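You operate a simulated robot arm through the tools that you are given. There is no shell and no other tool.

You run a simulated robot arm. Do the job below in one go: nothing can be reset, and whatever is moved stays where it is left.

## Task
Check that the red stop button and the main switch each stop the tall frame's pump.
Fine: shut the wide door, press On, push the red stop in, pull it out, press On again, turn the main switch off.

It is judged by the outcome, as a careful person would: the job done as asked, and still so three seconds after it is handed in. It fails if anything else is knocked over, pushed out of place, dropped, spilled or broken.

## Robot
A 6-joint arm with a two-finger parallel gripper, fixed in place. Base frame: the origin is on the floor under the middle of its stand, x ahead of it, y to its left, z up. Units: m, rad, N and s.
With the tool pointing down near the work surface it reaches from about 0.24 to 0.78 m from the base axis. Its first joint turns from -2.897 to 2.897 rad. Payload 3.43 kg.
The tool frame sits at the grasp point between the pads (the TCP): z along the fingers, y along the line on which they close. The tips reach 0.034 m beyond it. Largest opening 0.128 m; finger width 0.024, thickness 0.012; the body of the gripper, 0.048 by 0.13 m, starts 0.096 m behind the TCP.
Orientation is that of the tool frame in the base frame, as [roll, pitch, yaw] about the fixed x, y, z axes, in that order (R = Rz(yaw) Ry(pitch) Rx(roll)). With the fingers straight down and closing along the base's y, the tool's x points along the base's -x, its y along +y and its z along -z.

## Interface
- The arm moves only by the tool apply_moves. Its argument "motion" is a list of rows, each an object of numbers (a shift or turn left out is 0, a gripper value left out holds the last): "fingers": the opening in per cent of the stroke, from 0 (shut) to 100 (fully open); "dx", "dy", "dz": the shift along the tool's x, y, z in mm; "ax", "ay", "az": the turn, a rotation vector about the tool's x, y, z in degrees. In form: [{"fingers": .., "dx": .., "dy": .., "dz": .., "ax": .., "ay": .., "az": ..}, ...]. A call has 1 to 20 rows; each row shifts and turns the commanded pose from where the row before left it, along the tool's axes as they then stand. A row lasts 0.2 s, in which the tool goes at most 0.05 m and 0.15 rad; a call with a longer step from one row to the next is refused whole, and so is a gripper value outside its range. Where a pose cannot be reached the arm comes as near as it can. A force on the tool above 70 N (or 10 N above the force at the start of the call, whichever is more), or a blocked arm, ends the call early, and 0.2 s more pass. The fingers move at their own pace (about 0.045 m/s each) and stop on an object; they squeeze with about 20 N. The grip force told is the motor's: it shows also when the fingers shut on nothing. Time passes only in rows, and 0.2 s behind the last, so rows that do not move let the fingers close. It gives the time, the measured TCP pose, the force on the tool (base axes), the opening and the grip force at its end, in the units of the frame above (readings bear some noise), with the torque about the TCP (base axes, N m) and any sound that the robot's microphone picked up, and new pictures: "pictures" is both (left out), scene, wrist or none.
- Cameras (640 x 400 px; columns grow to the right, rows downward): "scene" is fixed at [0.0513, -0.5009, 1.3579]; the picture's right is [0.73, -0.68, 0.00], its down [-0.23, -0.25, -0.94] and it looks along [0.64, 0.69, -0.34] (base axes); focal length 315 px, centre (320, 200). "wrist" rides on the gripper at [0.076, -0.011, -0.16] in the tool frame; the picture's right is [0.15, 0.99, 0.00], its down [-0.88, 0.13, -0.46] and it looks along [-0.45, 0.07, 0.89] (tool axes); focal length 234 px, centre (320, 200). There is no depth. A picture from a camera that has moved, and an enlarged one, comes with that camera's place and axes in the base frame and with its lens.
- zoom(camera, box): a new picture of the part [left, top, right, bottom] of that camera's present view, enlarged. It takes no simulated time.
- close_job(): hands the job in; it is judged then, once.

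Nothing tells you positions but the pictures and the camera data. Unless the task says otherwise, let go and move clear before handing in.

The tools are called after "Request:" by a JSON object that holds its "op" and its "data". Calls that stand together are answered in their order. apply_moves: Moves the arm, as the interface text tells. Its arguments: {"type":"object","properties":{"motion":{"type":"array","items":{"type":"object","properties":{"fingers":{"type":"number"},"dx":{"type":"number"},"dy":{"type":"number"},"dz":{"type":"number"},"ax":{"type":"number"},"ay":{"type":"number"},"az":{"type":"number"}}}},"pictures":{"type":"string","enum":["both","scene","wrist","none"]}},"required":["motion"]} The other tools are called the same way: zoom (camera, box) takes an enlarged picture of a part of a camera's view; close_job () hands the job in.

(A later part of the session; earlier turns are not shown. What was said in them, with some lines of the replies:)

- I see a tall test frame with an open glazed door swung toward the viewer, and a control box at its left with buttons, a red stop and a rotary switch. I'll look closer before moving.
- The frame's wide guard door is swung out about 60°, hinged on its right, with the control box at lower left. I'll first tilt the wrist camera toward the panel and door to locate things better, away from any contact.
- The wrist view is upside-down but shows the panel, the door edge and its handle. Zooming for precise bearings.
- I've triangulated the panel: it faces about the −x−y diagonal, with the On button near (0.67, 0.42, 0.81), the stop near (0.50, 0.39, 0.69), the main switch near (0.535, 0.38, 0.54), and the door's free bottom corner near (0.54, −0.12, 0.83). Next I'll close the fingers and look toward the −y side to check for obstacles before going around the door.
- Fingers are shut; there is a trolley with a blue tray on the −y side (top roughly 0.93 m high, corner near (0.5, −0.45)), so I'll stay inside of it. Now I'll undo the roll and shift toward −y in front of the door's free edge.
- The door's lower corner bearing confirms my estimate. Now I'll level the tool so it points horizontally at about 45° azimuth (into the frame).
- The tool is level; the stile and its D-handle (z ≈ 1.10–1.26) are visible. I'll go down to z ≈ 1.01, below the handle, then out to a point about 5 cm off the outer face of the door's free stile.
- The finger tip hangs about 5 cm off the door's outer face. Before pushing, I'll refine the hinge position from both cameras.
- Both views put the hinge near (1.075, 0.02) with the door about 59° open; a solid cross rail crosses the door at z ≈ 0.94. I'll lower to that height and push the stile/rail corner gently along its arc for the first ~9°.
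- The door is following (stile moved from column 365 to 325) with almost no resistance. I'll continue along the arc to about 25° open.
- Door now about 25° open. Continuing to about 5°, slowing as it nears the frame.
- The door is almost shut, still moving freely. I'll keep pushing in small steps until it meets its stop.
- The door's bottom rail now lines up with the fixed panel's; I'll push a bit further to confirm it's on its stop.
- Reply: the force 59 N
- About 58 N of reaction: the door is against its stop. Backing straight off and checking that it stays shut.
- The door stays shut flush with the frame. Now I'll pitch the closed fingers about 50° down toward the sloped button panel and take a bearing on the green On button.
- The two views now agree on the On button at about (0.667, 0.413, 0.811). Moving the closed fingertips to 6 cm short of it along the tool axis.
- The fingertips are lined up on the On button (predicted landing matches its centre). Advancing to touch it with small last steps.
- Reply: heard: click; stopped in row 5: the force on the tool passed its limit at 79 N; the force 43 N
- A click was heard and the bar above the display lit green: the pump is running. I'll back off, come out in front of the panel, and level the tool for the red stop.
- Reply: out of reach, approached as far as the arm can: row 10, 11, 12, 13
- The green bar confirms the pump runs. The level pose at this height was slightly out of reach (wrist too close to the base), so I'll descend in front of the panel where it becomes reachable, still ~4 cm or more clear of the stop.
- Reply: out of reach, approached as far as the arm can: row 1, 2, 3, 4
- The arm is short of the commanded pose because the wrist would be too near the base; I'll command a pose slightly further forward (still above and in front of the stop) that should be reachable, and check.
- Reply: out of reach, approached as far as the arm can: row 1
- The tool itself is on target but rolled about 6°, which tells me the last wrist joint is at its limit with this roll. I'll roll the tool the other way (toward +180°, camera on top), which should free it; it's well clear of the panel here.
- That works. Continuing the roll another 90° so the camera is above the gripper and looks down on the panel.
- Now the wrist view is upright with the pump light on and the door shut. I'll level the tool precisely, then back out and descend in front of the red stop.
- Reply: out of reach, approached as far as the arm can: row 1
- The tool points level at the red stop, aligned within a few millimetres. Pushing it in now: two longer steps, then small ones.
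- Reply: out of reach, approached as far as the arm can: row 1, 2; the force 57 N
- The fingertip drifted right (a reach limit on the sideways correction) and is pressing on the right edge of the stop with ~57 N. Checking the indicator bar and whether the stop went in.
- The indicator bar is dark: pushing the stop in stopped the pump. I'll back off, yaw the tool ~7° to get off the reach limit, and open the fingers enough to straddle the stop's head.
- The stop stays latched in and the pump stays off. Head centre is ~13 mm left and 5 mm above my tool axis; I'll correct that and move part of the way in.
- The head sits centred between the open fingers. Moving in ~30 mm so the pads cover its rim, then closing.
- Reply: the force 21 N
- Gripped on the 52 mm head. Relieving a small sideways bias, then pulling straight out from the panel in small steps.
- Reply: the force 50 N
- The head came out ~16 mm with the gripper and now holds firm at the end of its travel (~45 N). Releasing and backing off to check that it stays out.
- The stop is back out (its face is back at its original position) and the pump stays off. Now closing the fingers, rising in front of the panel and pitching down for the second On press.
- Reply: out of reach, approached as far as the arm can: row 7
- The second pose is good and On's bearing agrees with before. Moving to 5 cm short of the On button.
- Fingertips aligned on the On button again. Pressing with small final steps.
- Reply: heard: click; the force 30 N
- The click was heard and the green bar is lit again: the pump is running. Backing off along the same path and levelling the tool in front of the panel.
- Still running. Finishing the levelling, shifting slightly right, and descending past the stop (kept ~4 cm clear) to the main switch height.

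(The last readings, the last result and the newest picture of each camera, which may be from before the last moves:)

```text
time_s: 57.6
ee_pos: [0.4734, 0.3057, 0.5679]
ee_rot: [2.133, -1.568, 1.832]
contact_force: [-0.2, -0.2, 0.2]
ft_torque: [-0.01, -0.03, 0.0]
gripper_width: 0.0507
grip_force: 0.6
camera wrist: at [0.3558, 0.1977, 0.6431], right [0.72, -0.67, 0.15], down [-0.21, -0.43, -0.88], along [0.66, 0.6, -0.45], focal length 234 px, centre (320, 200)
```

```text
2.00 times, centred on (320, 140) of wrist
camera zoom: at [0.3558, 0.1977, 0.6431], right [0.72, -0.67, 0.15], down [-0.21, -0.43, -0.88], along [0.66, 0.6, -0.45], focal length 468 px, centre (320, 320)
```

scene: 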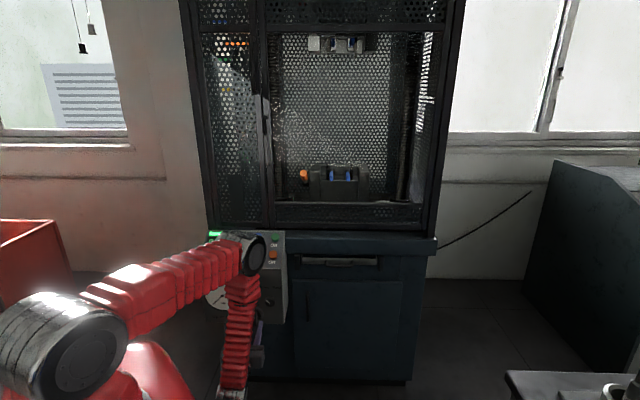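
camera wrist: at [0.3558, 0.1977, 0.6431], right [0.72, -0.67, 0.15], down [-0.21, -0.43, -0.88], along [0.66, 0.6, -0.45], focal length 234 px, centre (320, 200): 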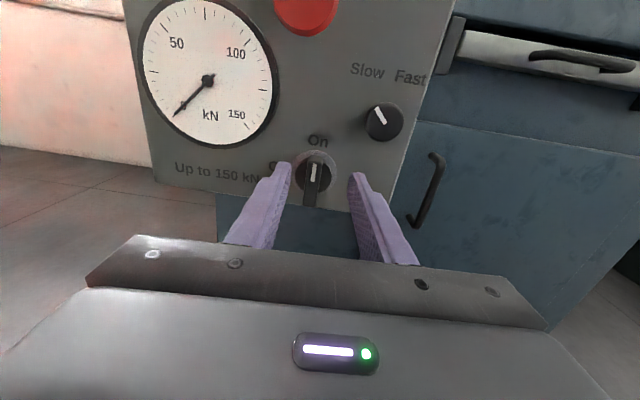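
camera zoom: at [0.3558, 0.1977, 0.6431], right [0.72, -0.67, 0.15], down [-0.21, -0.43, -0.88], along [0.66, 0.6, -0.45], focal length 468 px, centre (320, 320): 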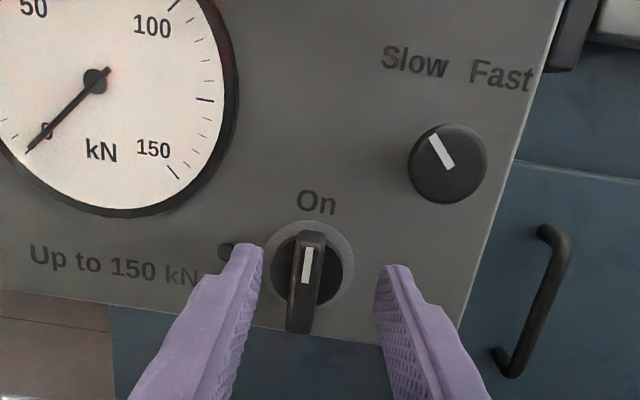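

A clear view: the main switch is a vertical bar handle at On, with Off 90° to the left. Its axis is near r-aligned (0.54, 0.38, 0.54). I'll line the tool up with the axis and move in partway.

Request:
{"op": "apply_moves", "data": {"motion": [{"dx": -29, "dy": -4.4}, {"dz": 20}, {"dz": 20}, {}], "pictures": "both"}}

Request:
{"op": "zoom", "data": {"camera": "wrist", "box": [220, 60, 420, 240]}}

```text
time_s: 58.6
ee_pos: [0.4933, 0.3402, 0.5366]
ee_rot: [2.303, -1.568, 1.661]
contact_force: [-0.6, 0.7, -1.0]
ft_torque: [0.01, 0.0, -0.01]
gripper_width: 0.0512
grip_force: 0.1
camera wrist: at [0.3762, 0.2321, 0.6129], right [0.73, -0.67, 0.15], down [-0.21, -0.43, -0.88], along [0.65, 0.61, -0.45], focal length 234 px, centre (320, 200)
```

scene: 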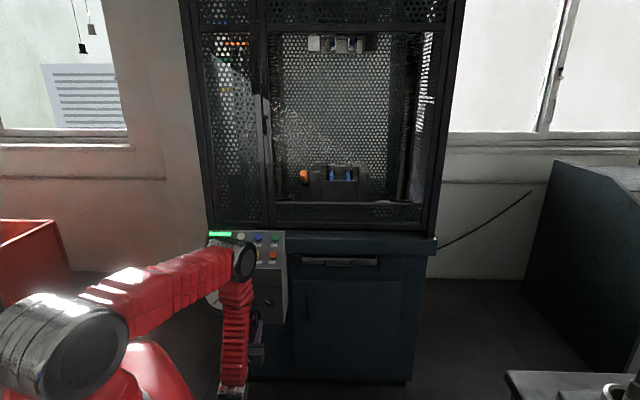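
wrist: 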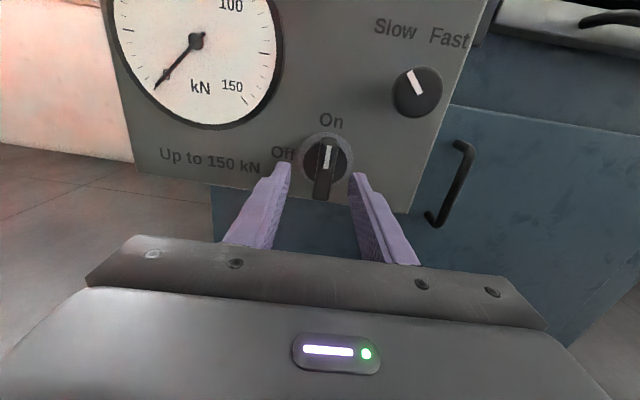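

```text
2.22 times, centred on (320, 150) of wrist
camera zoom: at [0.3762, 0.2321, 0.6129], right [0.73, -0.67, 0.15], down [-0.21, -0.43, -0.88], along [0.65, 0.61, -0.45], focal length 520 px, centre (320, 311)
```

zoom: 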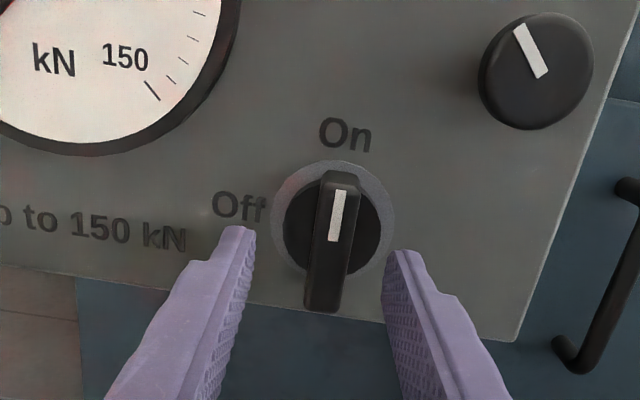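

Request:
{"op": "apply_moves", "data": {"motion": [{"dx": 3.5, "dy": 3.5, "dz": 16}, {"dz": 15}, {}], "pictures": "wrist"}}

Request:
{"op": "zoom", "data": {"camera": "wrist", "box": [220, 60, 420, 240]}}

```text
time_s: 59.4
ee_pos: [0.5186, 0.361, 0.5405]
ee_rot: [2.193, -1.566, 1.769]
contact_force: [0.2, -0.8, -0.7]
ft_torque: [0.0, -0.04, 0.02]
gripper_width: 0.0511
grip_force: 0.1
camera wrist: at [0.4019, 0.253, 0.6167], right [0.72, -0.67, 0.15], down [-0.21, -0.43, -0.88], along [0.65, 0.61, -0.45], focal length 234 px, centre (320, 200)
```

wrist: 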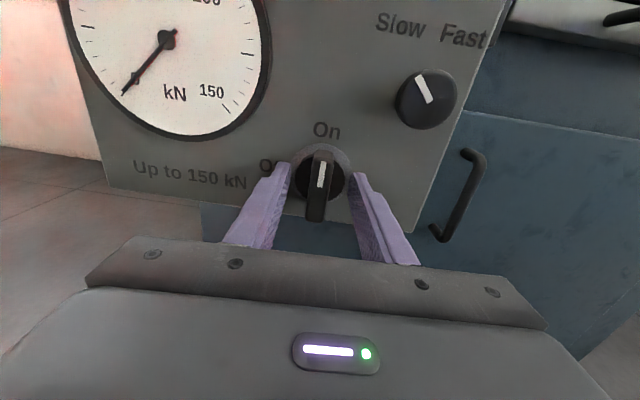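

```text
2.22 times, centred on (320, 150) of wrist
camera zoom: at [0.4019, 0.253, 0.6167], right [0.72, -0.67, 0.15], down [-0.21, -0.43, -0.88], along [0.65, 0.61, -0.45], focal length 520 px, centre (320, 311)
```

zoom: 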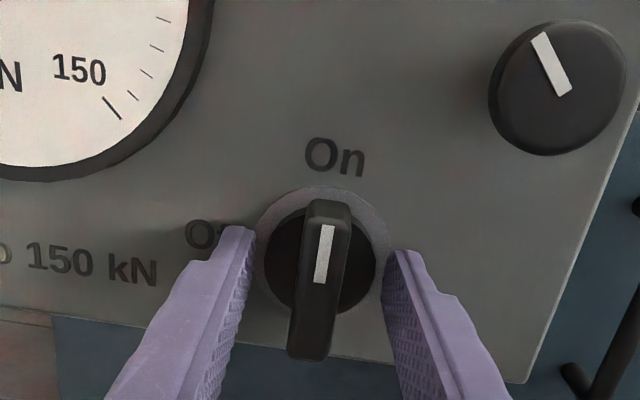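

The blade sits centred between the fingers. Closing onto it.

Request:
{"op": "apply_moves", "data": {"motion": [{"fingers": 0}, {}, {}, {}], "pictures": "wrist"}}

Request:
{"op": "zoom", "data": {"camera": "wrist", "box": [220, 60, 420, 240]}}

```text
time_s: 60.4
ee_pos: [0.5194, 0.3604, 0.5401]
ee_rot: [2.178, -1.566, 1.785]
contact_force: [4.3, 0.3, -1.1]
ft_torque: [0.01, 0.03, -0.36]
gripper_width: 0.0437
grip_force: 45.3
camera wrist: at [0.4019, 0.2529, 0.6167], right [0.72, -0.67, 0.15], down [-0.21, -0.43, -0.88], along [0.66, 0.61, -0.45], focal length 234 px, centre (320, 200)
```

wrist: 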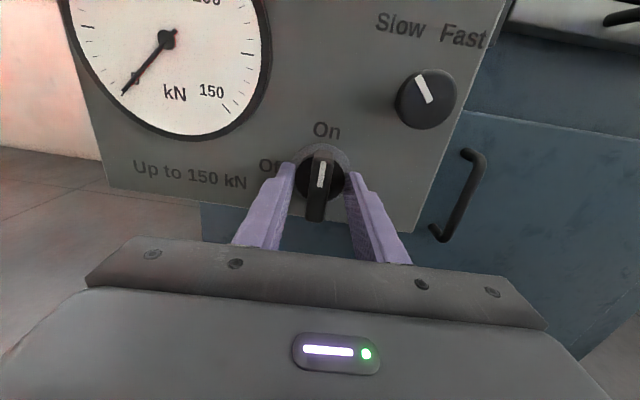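

```text
2.22 times, centred on (320, 150) of wrist
camera zoom: at [0.4019, 0.2529, 0.6167], right [0.72, -0.67, 0.15], down [-0.21, -0.43, -0.88], along [0.66, 0.61, -0.45], focal length 520 px, centre (320, 311)
```

zoom: 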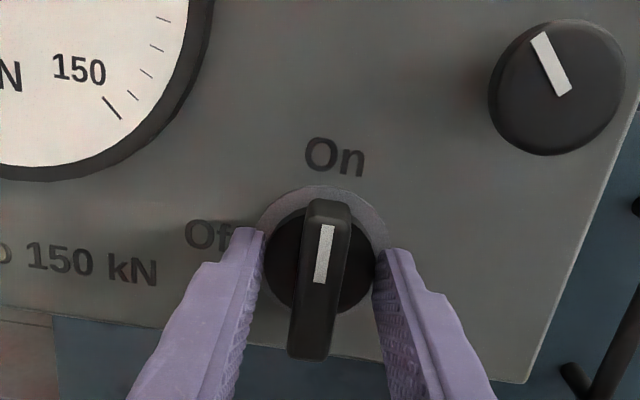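

The fingers stopped at 44 mm, i.e. on the round base, not the bar. Opening, backing out 7 mm, and closing again on the bar itself.

Request:
{"op": "apply_moves", "data": {"motion": [{"fingers": 45}, {}, {"dz": -7}, {"fingers": 0}, {}, {}, {}, {}], "pictures": "wrist"}}

Request:
{"op": "zoom", "data": {"camera": "wrist", "box": [220, 60, 420, 240]}}

```text
time_s: 62.2
ee_pos: [0.5123, 0.355, 0.5399]
ee_rot: [2.316, -1.568, 1.649]
contact_force: [-5.5, 3.1, 0.7]
ft_torque: [0.05, 0.12, -1.02]
gripper_width: 0.0168
grip_force: 45.1
camera wrist: at [0.3961, 0.2474, 0.6167], right [0.73, -0.67, 0.15], down [-0.21, -0.43, -0.88], along [0.65, 0.61, -0.45], focal length 234 px, centre (320, 200)
```

wrist: 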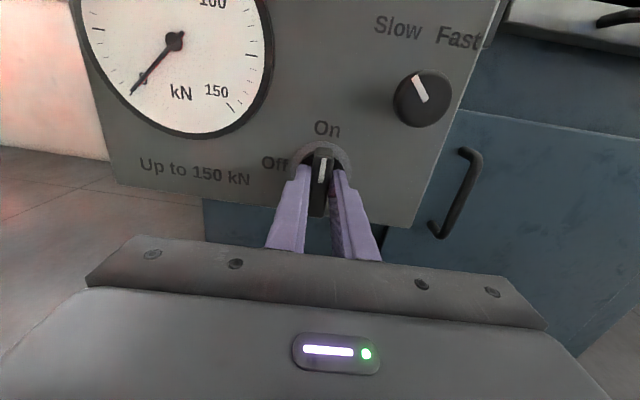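

```text
2.22 times, centred on (320, 150) of wrist
camera zoom: at [0.3961, 0.2474, 0.6167], right [0.73, -0.67, 0.15], down [-0.21, -0.43, -0.88], along [0.65, 0.61, -0.45], focal length 520 px, centre (320, 311)
```

zoom: 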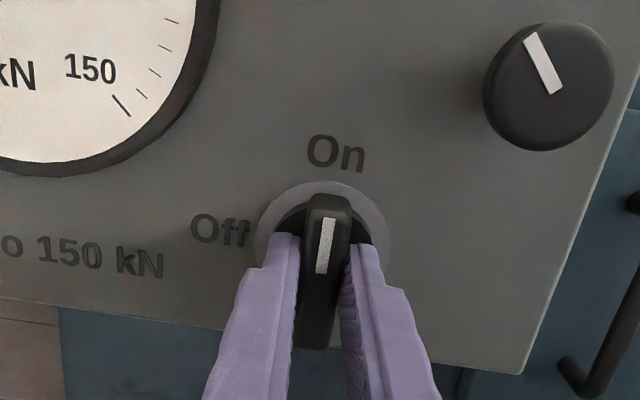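

Gripped on the 17 mm bar. Turning it toward Off (counter-clockwise seen from the front), first half and check.

Request:
{"op": "apply_moves", "data": {"motion": [{"az": -7.5}, {"az": -7.5}, {"az": -7.5}, {"az": -7.5}, {"az": -7.5}, {"az": -7.5}], "pictures": "wrist"}}

Request:
{"op": "zoom", "data": {"camera": "wrist", "box": [200, 40, 440, 240]}}

```text
time_s: 63.6
ee_pos: [0.5125, 0.3552, 0.5397]
ee_rot: [1.578, -0.786, 2.389]
contact_force: [-8.7, 0.8, 2.7]
ft_torque: [1.71, 4.47, -1.9]
gripper_width: 0.0425
grip_force: 45.0
camera wrist: at [0.3594, 0.2813, 0.5862], right [0.44, -0.4, 0.8], down [0.21, -0.82, -0.53], along [0.87, 0.4, -0.28], focal length 234 px, centre (320, 200)
```

wrist: 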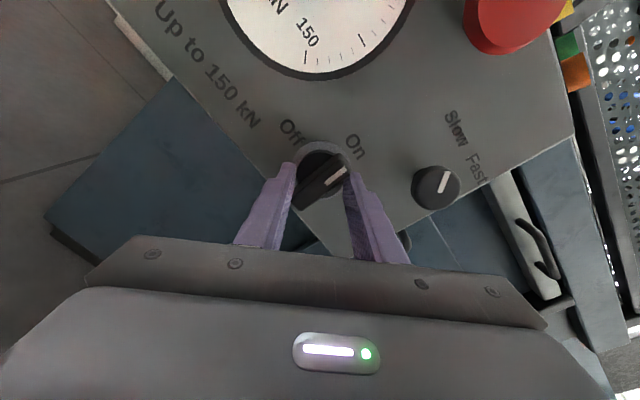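

```text
2.00 times, centred on (320, 140) of wrist
camera zoom: at [0.3594, 0.2813, 0.5862], right [0.44, -0.4, 0.8], down [0.21, -0.82, -0.53], along [0.87, 0.4, -0.28], focal length 468 px, centre (320, 320)
```

zoom: 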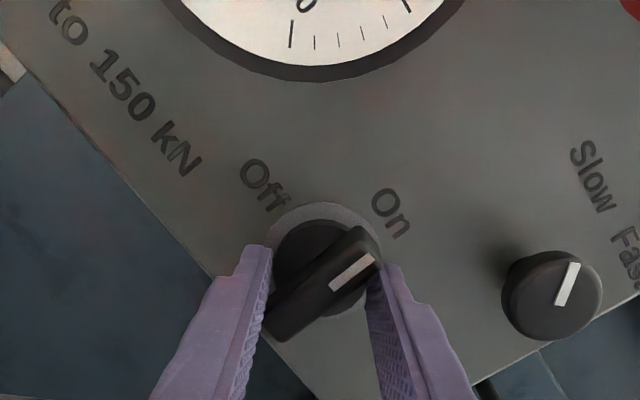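

The bar is resisting: the fingers were wedged open (42 mm) and it has turned only slightly. Let me look closer before doing anything else.

Request:
{"op": "zoom", "data": {"camera": "wrist", "box": [270, 110, 390, 220]}}

Request:
{"op": "zoom", "data": {"camera": "scene", "box": [190, 220, 300, 330]}}

```text
3.64 times, centred on (330, 165) of wrist
camera zoom: at [0.3594, 0.2813, 0.5862], right [0.44, -0.4, 0.8], down [0.21, -0.82, -0.53], along [0.87, 0.4, -0.28], focal length 852 px, centre (284, 327)
```

zoom: 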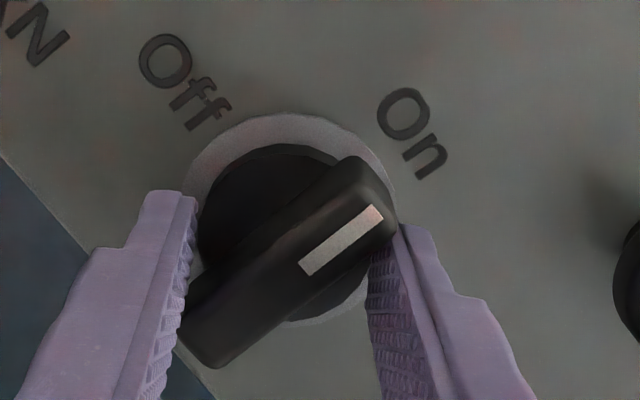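

```text
3.64 times, centred on (245, 275) of scene
camera zoom: at [0.0513, -0.5009, 1.3579], right [0.73, -0.68, 0.0], down [-0.23, -0.25, -0.94], along [0.64, 0.69, -0.34], focal length 1147 px, centre (593, -73)
```

zoom: 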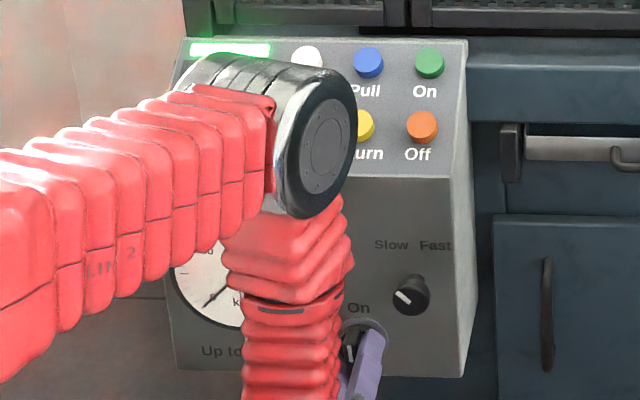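

The bar is still at On and the pump is still running. I'll hold this twist for a second to see whether the switch yields.

Request:
{"op": "apply_moves", "data": {"motion": [{}, {}, {}, {}], "pictures": "wrist"}}

Request:
{"op": "zoom", "data": {"camera": "wrist", "box": [270, 110, 390, 220]}}

```text
time_s: 64.6
ee_pos: [0.5124, 0.356, 0.5416]
ee_rot: [1.575, -0.786, 2.388]
contact_force: [-13.5, -0.7, -5.6]
ft_torque: [2.59, 3.33, -1.87]
gripper_width: 0.0427
grip_force: 45.0
camera wrist: at [0.3593, 0.2814, 0.586], right [0.44, -0.4, 0.8], down [0.21, -0.82, -0.53], along [0.87, 0.4, -0.28], focal length 234 px, centre (320, 200)
```

wrist: 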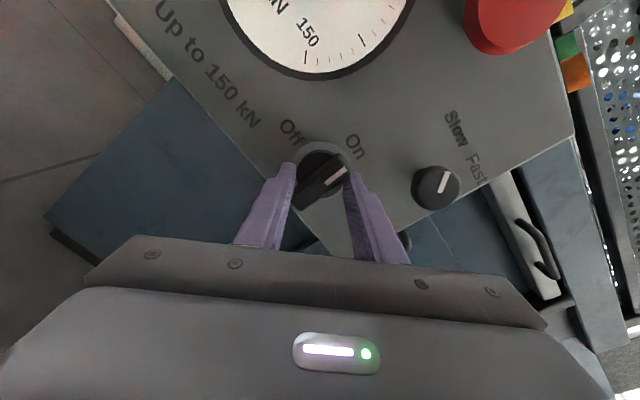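

```text
3.64 times, centred on (330, 165) of wrist
camera zoom: at [0.3593, 0.2814, 0.586], right [0.44, -0.4, 0.8], down [0.21, -0.82, -0.53], along [0.87, 0.4, -0.28], focal length 852 px, centre (284, 327)
```

zoom: 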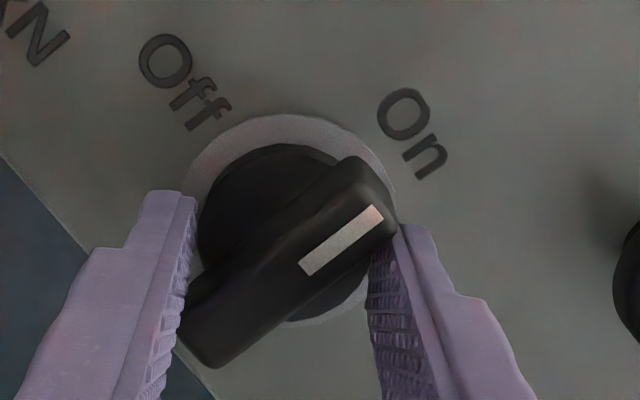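

Holding didn't help; it has yielded only ~4–5°, as if against a stop. I'll untwist back to vertical first and re-check the bar before trying anything else.

Request:
{"op": "apply_moves", "data": {"motion": [{"az": 7.5}, {"az": 7.5}, {"az": 7.5}, {"az": 7.5}, {"az": 7.5}, {"az": 7.5}, {}], "pictures": "wrist"}}

Request:
{"op": "zoom", "data": {"camera": "wrist", "box": [260, 100, 380, 210]}}

```text
time_s: 66.2
ee_pos: [0.5122, 0.3561, 0.5419]
ee_rot: [1.981, -1.568, 1.983]
contact_force: [3.2, 12.9, -0.6]
ft_torque: [0.22, -0.1, -1.02]
gripper_width: 0.0167
grip_force: 44.8
camera wrist: at [0.3963, 0.2476, 0.6178], right [0.73, -0.67, 0.15], down [-0.21, -0.42, -0.88], along [0.65, 0.61, -0.45], focal length 234 px, centre (320, 200)
```

wrist: 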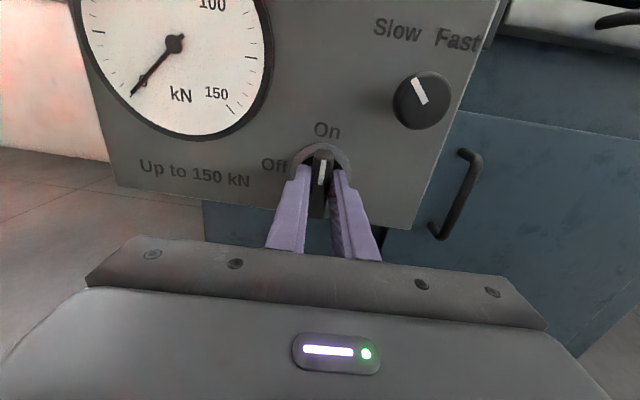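

```text
3.64 times, centred on (320, 155) of wrist
camera zoom: at [0.3963, 0.2476, 0.6178], right [0.73, -0.67, 0.15], down [-0.21, -0.42, -0.88], along [0.65, 0.61, -0.45], focal length 852 px, centre (320, 364)
```

zoom: 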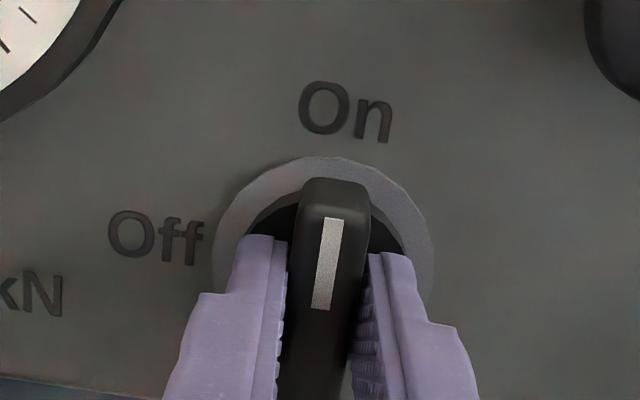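

The bar is still at On, gripped flush. I'll probe with a small 8° twist each way to compare how it yields (toward Off first).

Request:
{"op": "apply_moves", "data": {"motion": [{"az": -4}, {"az": -4}, {}], "pictures": "none"}}

```text
time_s: 67.0
ee_pos: [0.5133, 0.3558, 0.5424]
ee_rot: [1.591, -1.429, 2.374]
contact_force: [-1.6, 5.7, 3.5]
ft_torque: [0.62, 1.51, -1.04]
gripper_width: 0.0196
grip_force: 45.2
```

Request:
{"op": "apply_moves", "data": {"motion": [{"az": 4}, {"az": 4}, {"az": 4}, {"az": 4}, {}], "pictures": "wrist"}}

Request:
{"op": "zoom", "data": {"camera": "wrist", "box": [260, 100, 380, 210]}}

```text
time_s: 68.2
ee_pos: [0.5126, 0.3555, 0.5411]
ee_rot: [-1.582, -1.435, -0.737]
contact_force: [-8.5, -12.0, 9.0]
ft_torque: [0.9, -0.89, -1.35]
gripper_width: 0.0166
grip_force: 45.2
camera wrist: at [0.4038, 0.2403, 0.6184], right [0.73, -0.68, 0.01], down [-0.31, -0.34, -0.89], along [0.61, 0.65, -0.46], focal length 234 px, centre (320, 200)
```

wrist: 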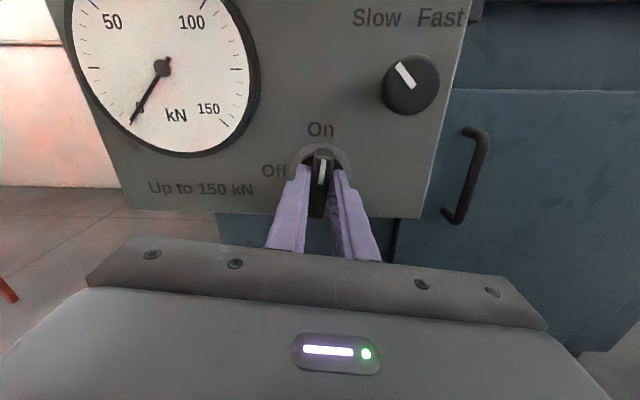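

```text
3.64 times, centred on (320, 155) of wrist
camera zoom: at [0.4038, 0.2403, 0.6184], right [0.73, -0.68, 0.01], down [-0.31, -0.34, -0.89], along [0.61, 0.65, -0.46], focal length 852 px, centre (320, 364)
```

zoom: 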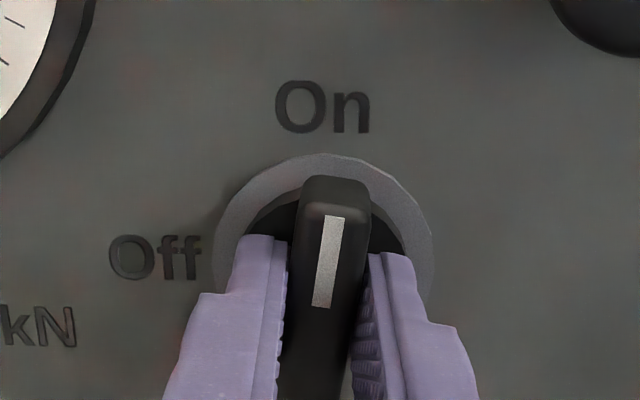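

Interesting: twisting clockwise, the bar follows freely with no resistance, while counter-clockwise it is against a stop. So this switch's travel from On is clockwise. I'll continue clockwise gently and watch the pump light and sound.

Request:
{"op": "apply_moves", "data": {"motion": [{"az": 7.5}, {"az": 7.5}, {"az": 7.5}, {"az": 7.5}], "pictures": "both"}}

Request:
{"op": "zoom", "data": {"camera": "wrist", "box": [260, 100, 380, 210]}}

Request:
{"op": "zoom", "data": {"camera": "scene", "box": [190, 220, 300, 330]}}

```text
time_s: 69.2
ee_pos: [0.5133, 0.3555, 0.5407]
ee_rot: [-1.574, -0.909, -0.75]
contact_force: [4.6, -18.5, 11.8]
ft_torque: [0.27, -0.29, -1.9]
gripper_width: 0.0167
grip_force: 44.9
camera wrist: at [0.4324, 0.2139, 0.608], right [0.64, -0.59, -0.49], down [-0.63, -0.04, -0.77], along [0.44, 0.8, -0.4], focal length 234 px, centre (320, 200)
```

scene: 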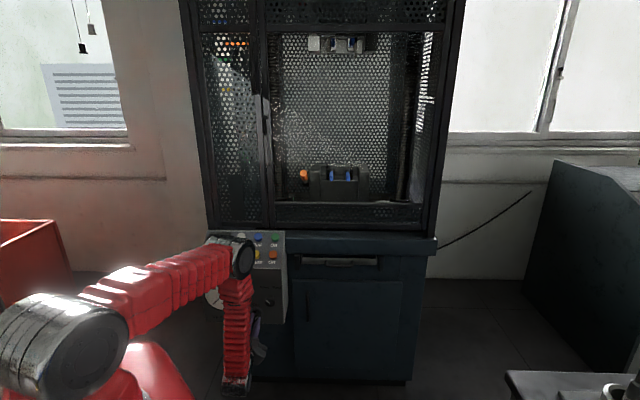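
wrist: 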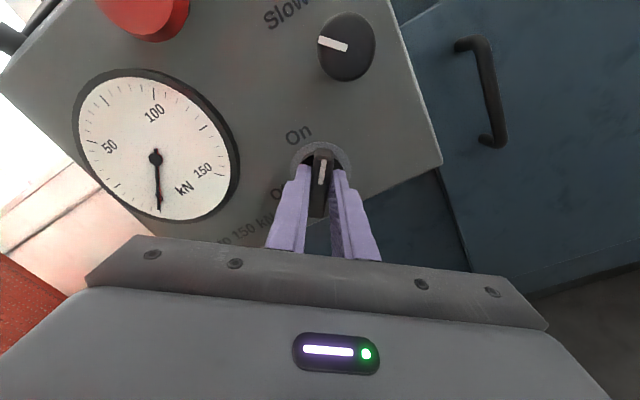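

```text
3.64 times, centred on (320, 155) of wrist
camera zoom: at [0.4324, 0.2139, 0.608], right [0.64, -0.59, -0.49], down [-0.63, -0.04, -0.77], along [0.44, 0.8, -0.4], focal length 852 px, centre (320, 364)
```

zoom: 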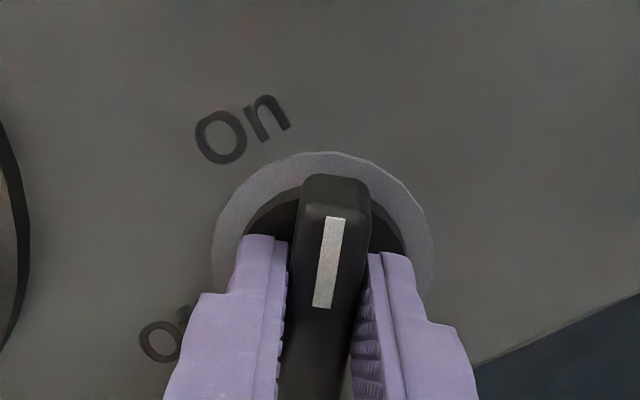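

```text
3.64 times, centred on (245, 275) of scene
camera zoom: at [0.0513, -0.5009, 1.3579], right [0.73, -0.68, 0.0], down [-0.23, -0.25, -0.94], along [0.64, 0.69, -0.34], focal length 1147 px, centre (593, -73)
```

zoom: 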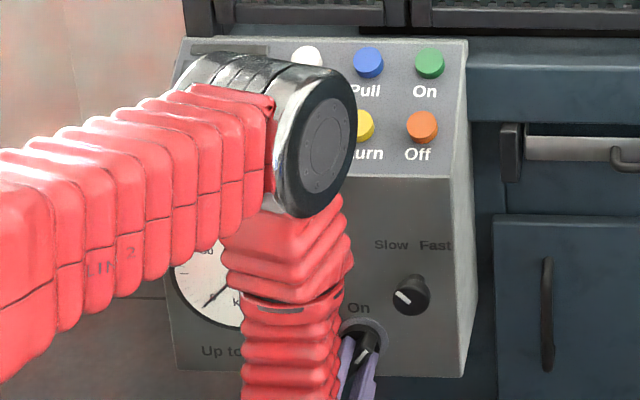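

The pump light has gone out: turning it clockwise does switch it off. I'll continue to the end of its travel so that it's fully off, watching for resistance.

Request:
{"op": "apply_moves", "data": {"motion": [{"az": 7.5}, {"az": 7.5}, {"az": 7.5}], "pictures": "wrist"}}

Request:
{"op": "zoom", "data": {"camera": "wrist", "box": [260, 100, 380, 210]}}

```text
time_s: 70.0
ee_pos: [0.5137, 0.3566, 0.541]
ee_rot: [-1.577, -0.517, -0.749]
contact_force: [22.7, -11.7, 0.2]
ft_torque: [-0.65, 0.62, -1.18]
gripper_width: 0.0158
grip_force: 45.0
camera wrist: at [0.4491, 0.1984, 0.5883], right [0.45, -0.42, -0.79], down [-0.82, 0.14, -0.55], along [0.34, 0.89, -0.28], focal length 234 px, centre (320, 200)
```

wrist: 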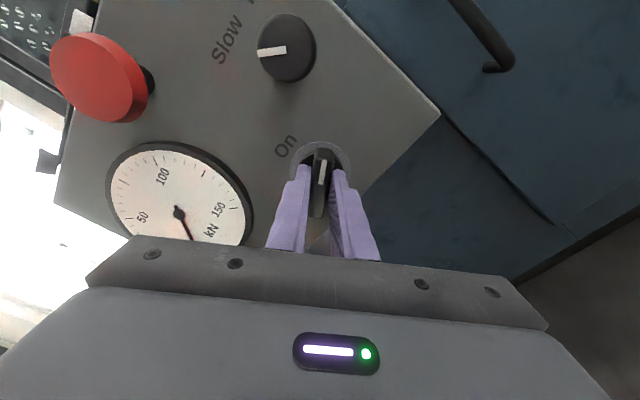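

```text
3.64 times, centred on (320, 155) of wrist
camera zoom: at [0.4491, 0.1984, 0.5883], right [0.45, -0.42, -0.79], down [-0.82, 0.14, -0.55], along [0.34, 0.89, -0.28], focal length 852 px, centre (320, 364)
```

zoom: 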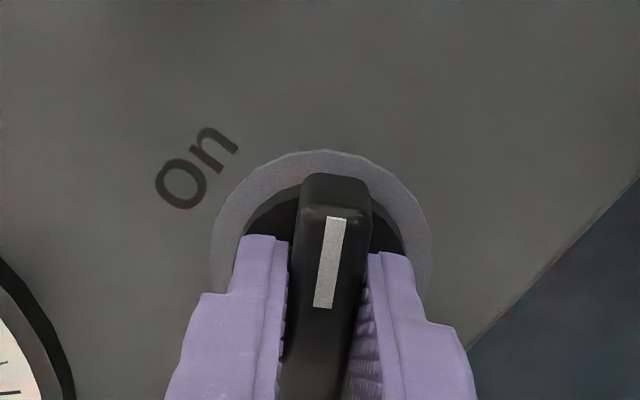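

Request:
{"op": "apply_moves", "data": {"motion": [{"az": 7.5}, {"az": 7.5}, {"az": 7.5}, {"az": 7.5}], "pictures": "both"}}

Request:
{"op": "zoom", "data": {"camera": "wrist", "box": [260, 100, 380, 210]}}

Request:
{"op": "zoom", "data": {"camera": "scene", "box": [190, 220, 300, 330]}}

```text
time_s: 71.0
ee_pos: [0.5138, 0.355, 0.5405]
ee_rot: [-1.576, 0.006, -0.753]
contact_force: [33.7, -10.0, -23.1]
ft_torque: [0.05, -0.64, 0.02]
gripper_width: 0.0157
grip_force: 44.6
camera wrist: at [0.4602, 0.1876, 0.5515], right [0.1, -0.1, -0.99], down [-0.96, 0.27, -0.12], along [0.28, 0.96, -0.07], focal length 234 px, centre (320, 200)
```

scene: 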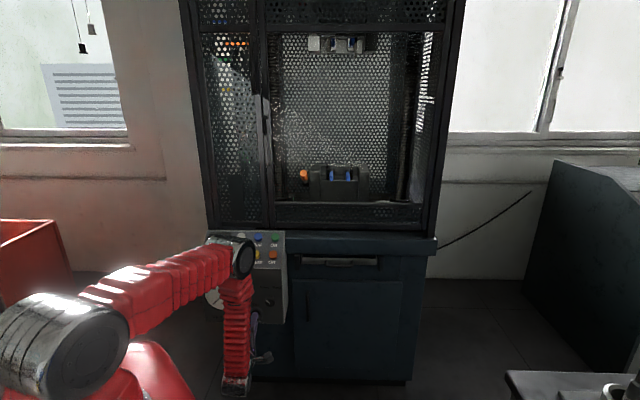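
wrist: 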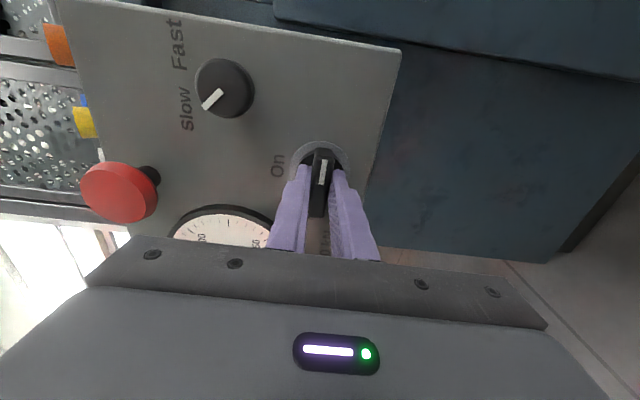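

```text
3.64 times, centred on (320, 155) of wrist
camera zoom: at [0.4602, 0.1876, 0.5515], right [0.1, -0.1, -0.99], down [-0.96, 0.27, -0.12], along [0.28, 0.96, -0.07], focal length 852 px, centre (320, 364)
```

zoom: 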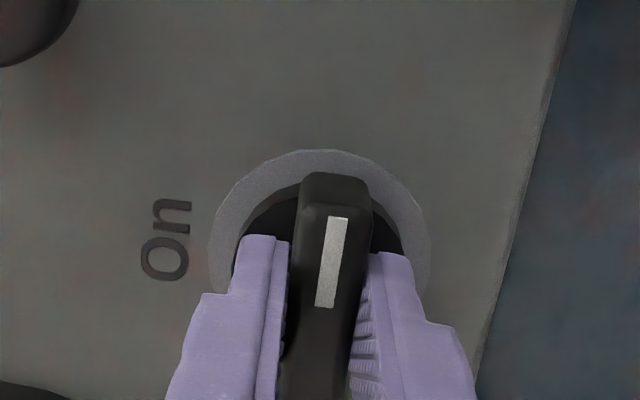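

```text
3.64 times, centred on (245, 275) of scene
camera zoom: at [0.0513, -0.5009, 1.3579], right [0.73, -0.68, 0.0], down [-0.23, -0.25, -0.94], along [0.64, 0.69, -0.34], focal length 1147 px, centre (593, -73)
```

zoom: 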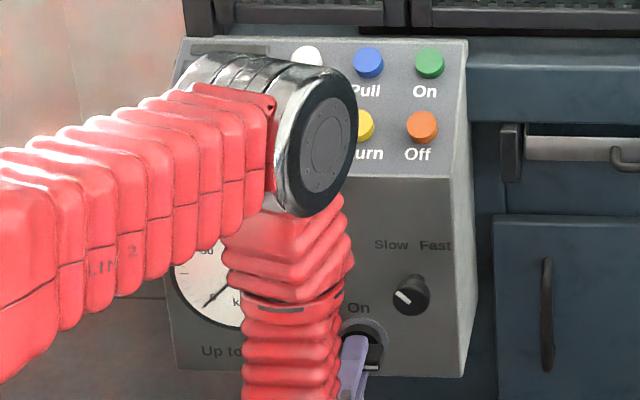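

The bar is now horizontal, pump off. I'll probe a few degrees more to see whether this is the end of travel.

Request:
{"op": "apply_moves", "data": {"motion": [{"az": 4}, {"az": 4}, {}], "pictures": "wrist"}}

Request:
{"op": "zoom", "data": {"camera": "wrist", "box": [260, 100, 380, 210]}}

```text
time_s: 71.8
ee_pos: [0.5132, 0.3554, 0.5397]
ee_rot: [-1.576, 0.146, -0.748]
contact_force: [19.2, -7.0, -21.1]
ft_torque: [-0.53, -1.4, -0.75]
gripper_width: 0.0186
grip_force: 45.1
camera wrist: at [0.4605, 0.1875, 0.5406], right [0.0, 0.0, -1.0], down [-0.96, 0.27, 0.0], along [0.27, 0.96, 0.0], focal length 234 px, centre (320, 200)
```

wrist: 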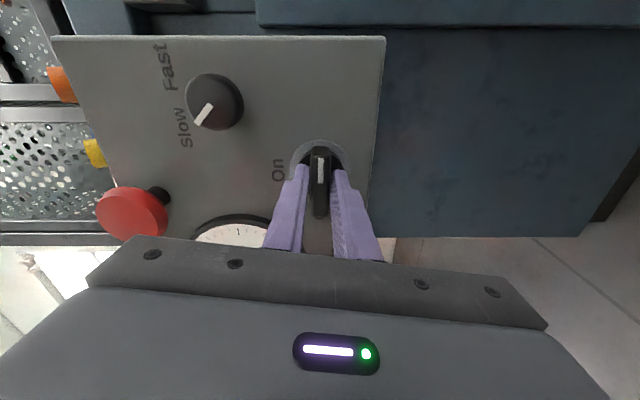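

```text
3.64 times, centred on (320, 155) of wrist
camera zoom: at [0.4605, 0.1875, 0.5406], right [0.0, 0.0, -1.0], down [-0.96, 0.27, 0.0], along [0.27, 0.96, 0.0], focal length 852 px, centre (320, 364)
```

zoom: 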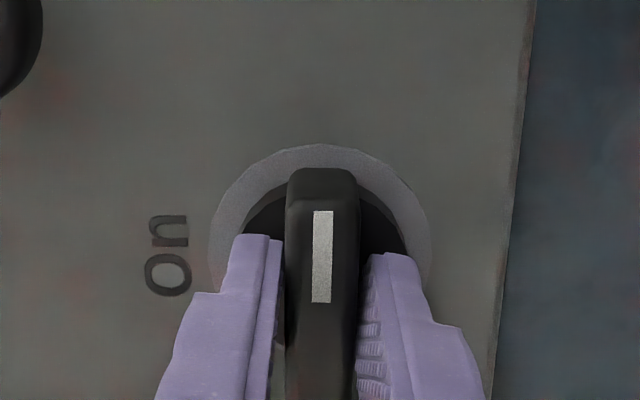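

It's now against its stop at 90°: travel is On (up) to this horizontal position, and the pump is off. Relaxing the twist, releasing, and backing straight out.

Request:
{"op": "apply_moves", "data": {"motion": [{"az": -7}, {"fingers": 45}, {}, {}, {"dz": -15}, {"dz": -25}, {"dz": -25}], "pictures": "both"}}

Request:
{"op": "zoom", "data": {"camera": "wrist", "box": [160, 40, 440, 240]}}

```text
time_s: 73.4
ee_pos: [0.4685, 0.3072, 0.5417]
ee_rot: [-1.572, 0.023, -0.748]
contact_force: [-0.5, 0.1, 0.2]
ft_torque: [0.0, -0.01, -0.01]
gripper_width: 0.0572
grip_force: 0.2
camera wrist: at [0.4168, 0.1393, 0.5521], right [0.09, -0.09, -0.99], down [-0.96, 0.27, -0.11], along [0.27, 0.96, -0.06], focal length 234 px, centre (320, 200)
```

scene: 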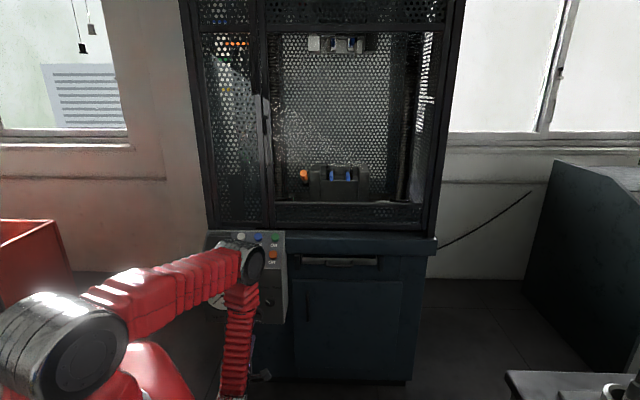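
wrist: 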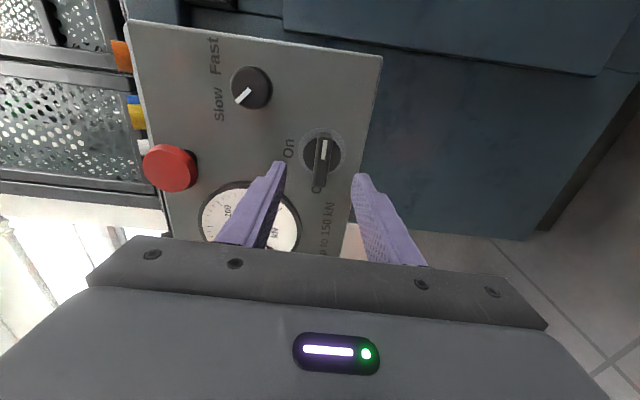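

```text
2.00 times, centred on (300, 140) of wrist
camera zoom: at [0.4168, 0.1393, 0.5521], right [0.09, -0.09, -0.99], down [-0.96, 0.27, -0.11], along [0.27, 0.96, -0.06], focal length 468 px, centre (360, 320)
```

zoom: 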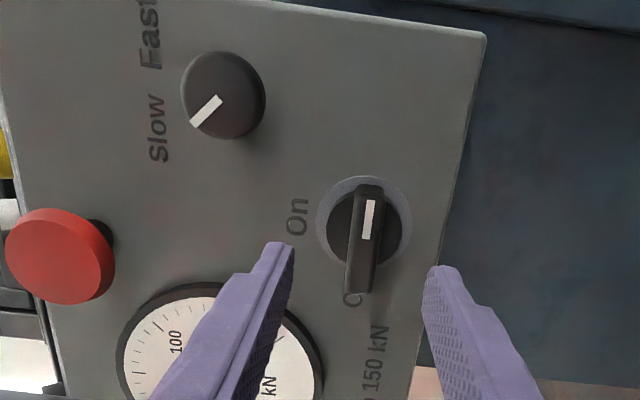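

Switch stays put, the stop is out. Now I'll withdraw clear of the panel and rise so that I can view the whole panel for a final check.

Request:
{"op": "apply_moves", "data": {"motion": [{"az": -8, "fingers": 0}, {"az": -8}, {"az": -8}, {"az": -8}, {"az": -8}, {"az": -8}, {"az": -8}, {"az": -8}, {"az": -8}, {"az": -8}, {"az": -8}], "pictures": "both"}}

Request:
{"op": "zoom", "data": {"camera": "wrist", "box": [160, 0, 440, 220]}}

```text
time_s: 75.8
ee_pos: [0.4688, 0.3083, 0.5424]
ee_rot: [-1.616, -1.516, -0.703]
contact_force: [0.9, -0.5, -0.5]
ft_torque: [0.0, 0.01, -0.03]
gripper_width: 0.0
grip_force: 19.9
camera wrist: at [0.356, 0.1973, 0.6182], right [0.73, -0.68, 0.09], down [-0.25, -0.39, -0.89], along [0.64, 0.62, -0.46], focal length 234 px, centre (320, 200)
```

scene: 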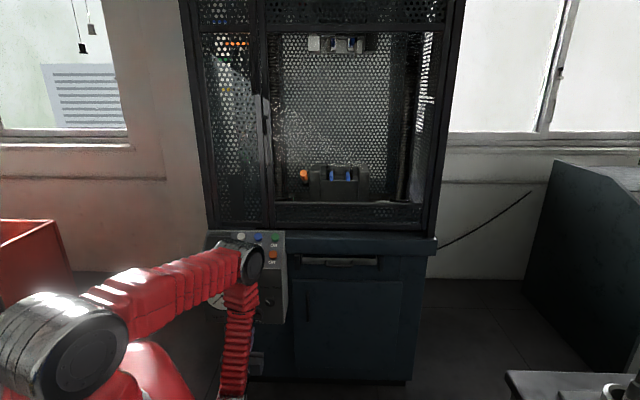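
wrist: 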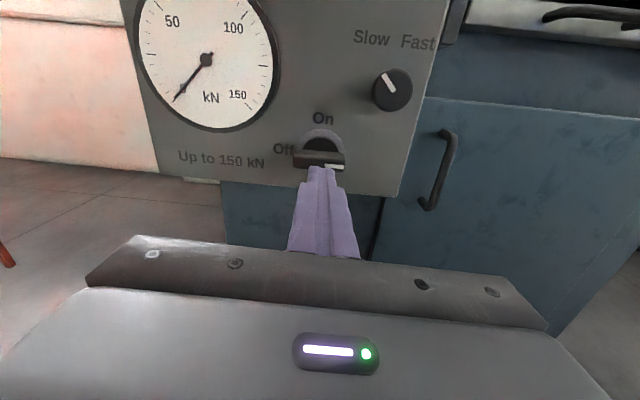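

```text
1.82 times, centred on (300, 110) of wrist
camera zoom: at [0.356, 0.1973, 0.6182], right [0.73, -0.68, 0.09], down [-0.25, -0.39, -0.89], along [0.64, 0.62, -0.46], focal length 426 px, centre (356, 364)
```

zoom: 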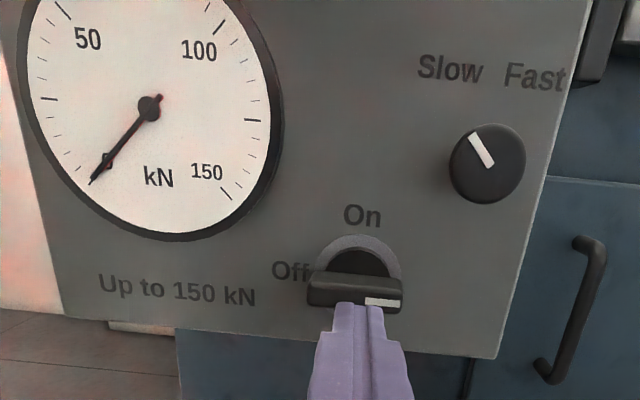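

Request:
{"op": "apply_moves", "data": {"motion": [{"dz": -10}, {"dx": 45}, {"dx": 45}, {"dx": 45}, {"dx": 45}], "pictures": "both"}}

Request:
{"op": "zoom", "data": {"camera": "wrist", "box": [160, 0, 440, 220]}}

```text
time_s: 77.0
ee_pos: [0.4671, 0.2919, 0.7229]
ee_rot: [-1.625, -1.511, -0.694]
contact_force: [0.6, -1.1, 0.2]
ft_torque: [0.01, 0.02, -0.01]
gripper_width: 0.0002
grip_force: 19.9
camera wrist: at [0.3542, 0.1803, 0.7986], right [0.73, -0.68, 0.09], down [-0.25, -0.39, -0.89], along [0.63, 0.62, -0.46], focal length 234 px, centre (320, 200)
```

scene: 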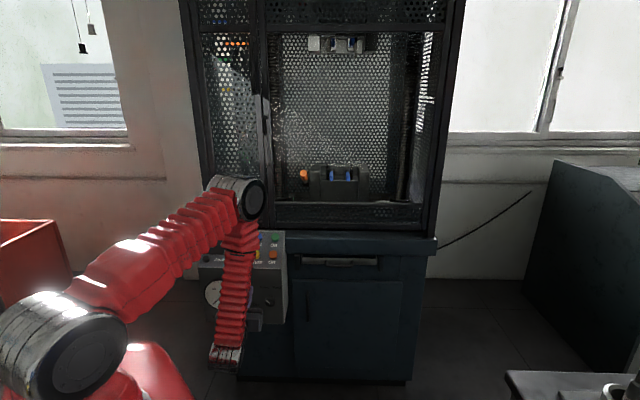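
wrist: 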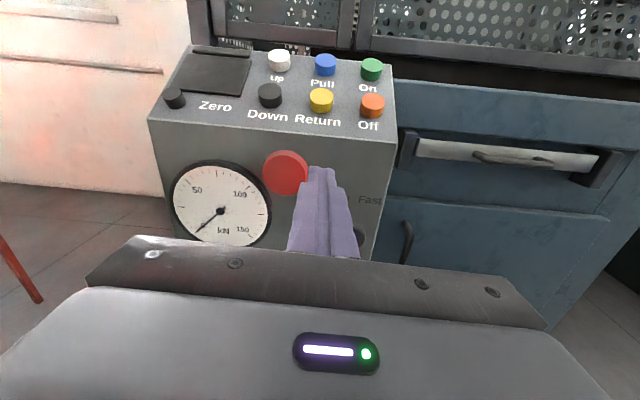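

```text
1.82 times, centred on (300, 110) of wrist
camera zoom: at [0.3542, 0.1803, 0.7986], right [0.73, -0.68, 0.09], down [-0.25, -0.39, -0.89], along [0.63, 0.62, -0.46], focal length 426 px, centre (356, 364)
```

zoom: 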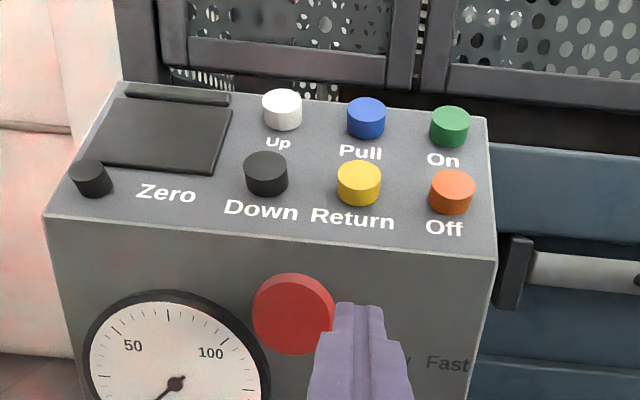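

The display is dark: the main power is off; the stop is out and the door shut. I'll move the arm up and well clear, then take a last look at everything.

Request:
{"op": "apply_moves", "data": {"motion": [{"dx": 40, "ay": -6}, {"dx": 40, "ay": -6}, {"dx": 40, "ay": -6}, {"dx": 40, "ay": -6}, {"dx": 40, "ay": -6}, {"dx": 40, "ay": -6}, {"dz": -30}, {"dz": -30}], "pictures": "both"}}

Request:
{"op": "zoom", "data": {"camera": "scene", "box": [180, 150, 460, 330]}}

Request:
{"op": "zoom", "data": {"camera": "scene", "box": [190, 220, 300, 330]}}

```text
time_s: 78.8
ee_pos: [0.4896, 0.2941, 0.9848]
ee_rot: [-3.044, -0.937, 0.743]
contact_force: [0.7, -0.2, 0.0]
ft_torque: [0.02, 0.0, 0.03]
gripper_width: 0.0001
grip_force: 19.9
camera wrist: at [0.4301, 0.2352, 1.1405], right [0.79, -0.61, 0.06], down [-0.53, -0.72, -0.45], along [0.32, 0.32, -0.89], focal length 234 px, centre (320, 200)
```

scene: 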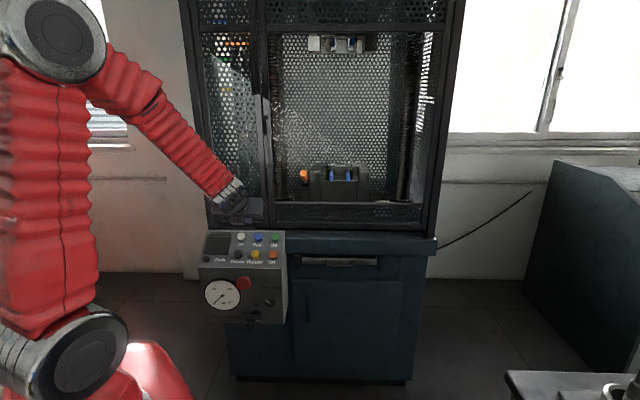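
wrist: 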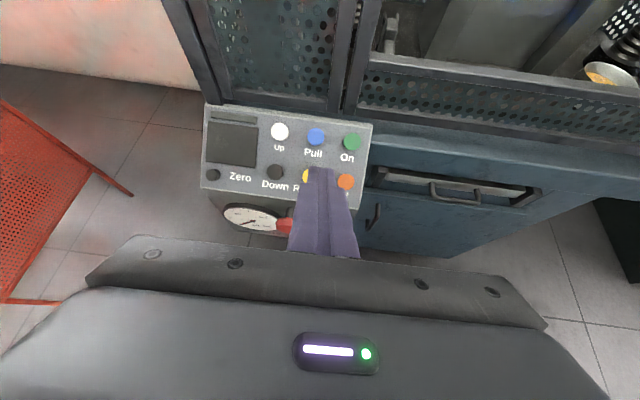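

```text
2.22 times, centred on (320, 240) of scene
camera zoom: at [0.0513, -0.5009, 1.3579], right [0.73, -0.68, 0.0], down [-0.23, -0.25, -0.94], along [0.64, 0.69, -0.34], focal length 701 px, centre (320, 111)
```

zoom: 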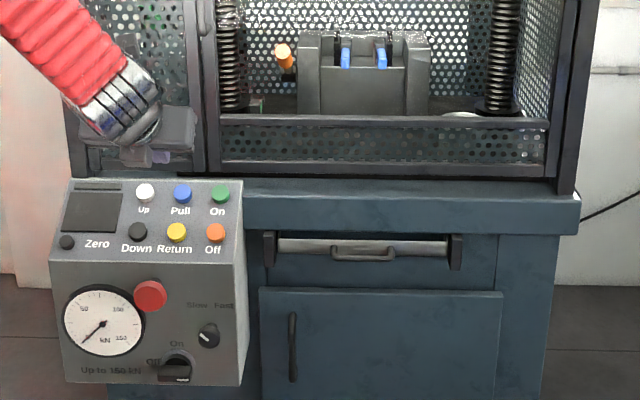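

```text
3.64 times, centred on (245, 275) of scene
camera zoom: at [0.0513, -0.5009, 1.3579], right [0.73, -0.68, 0.0], down [-0.23, -0.25, -0.94], along [0.64, 0.69, -0.34], focal length 1147 px, centre (593, -73)
```

zoom: 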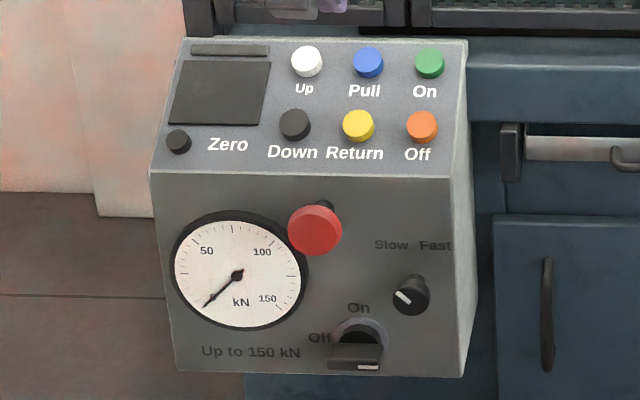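

Everything is in its end state:
- The wide door is shut.
- The pump started with On and stopped when the red stop went in, and the stop is now pulled back out.
- The pump started again with On and stopped when the main switch was turned. The switch now rests at its off end stop and the display is dark.

The gripper is clear and nothing else was disturbed, so I'm handing in.

Request:
{"op": "close_job", "data": {}}

```text
The job is handed in.
```

I ran the full check, and both the red stop and the main switch stop the pump.

| Step | Result |
|---|---|
| Shut the wide door | Closed against its stop and stayed shut |
| Press On | Click heard, green bar lit, pump running |
| Push the red stop in | Green bar went out, pump stopped |
| Pull the red stop out | Came back to its original position; pump stayed off |
| Press On again | Click heard, green bar lit, pump running |
| Turn the main switch off | Green bar went out, pump stopped; display now dark |

**Main switch direction:** the switch turns clockwise from On, although the Off label is on the left. I first tried turning it counter-clockwise toward the label. It hit a hard stop there, with up to about 4 N·m of twist, and I saw no damage. Clockwise it turned freely for 90° to its end stop. It now rests there with its white mark pointing right, away from the Off label.

**Red stop:** the fingers drifted during the push and pressed the right edge of the button rather than its centre. It still latched in and later pulled out normally.

At hand-in the door was shut, the stop was out and the main switch was off. The arm was clear, and I saw nothing else moved.
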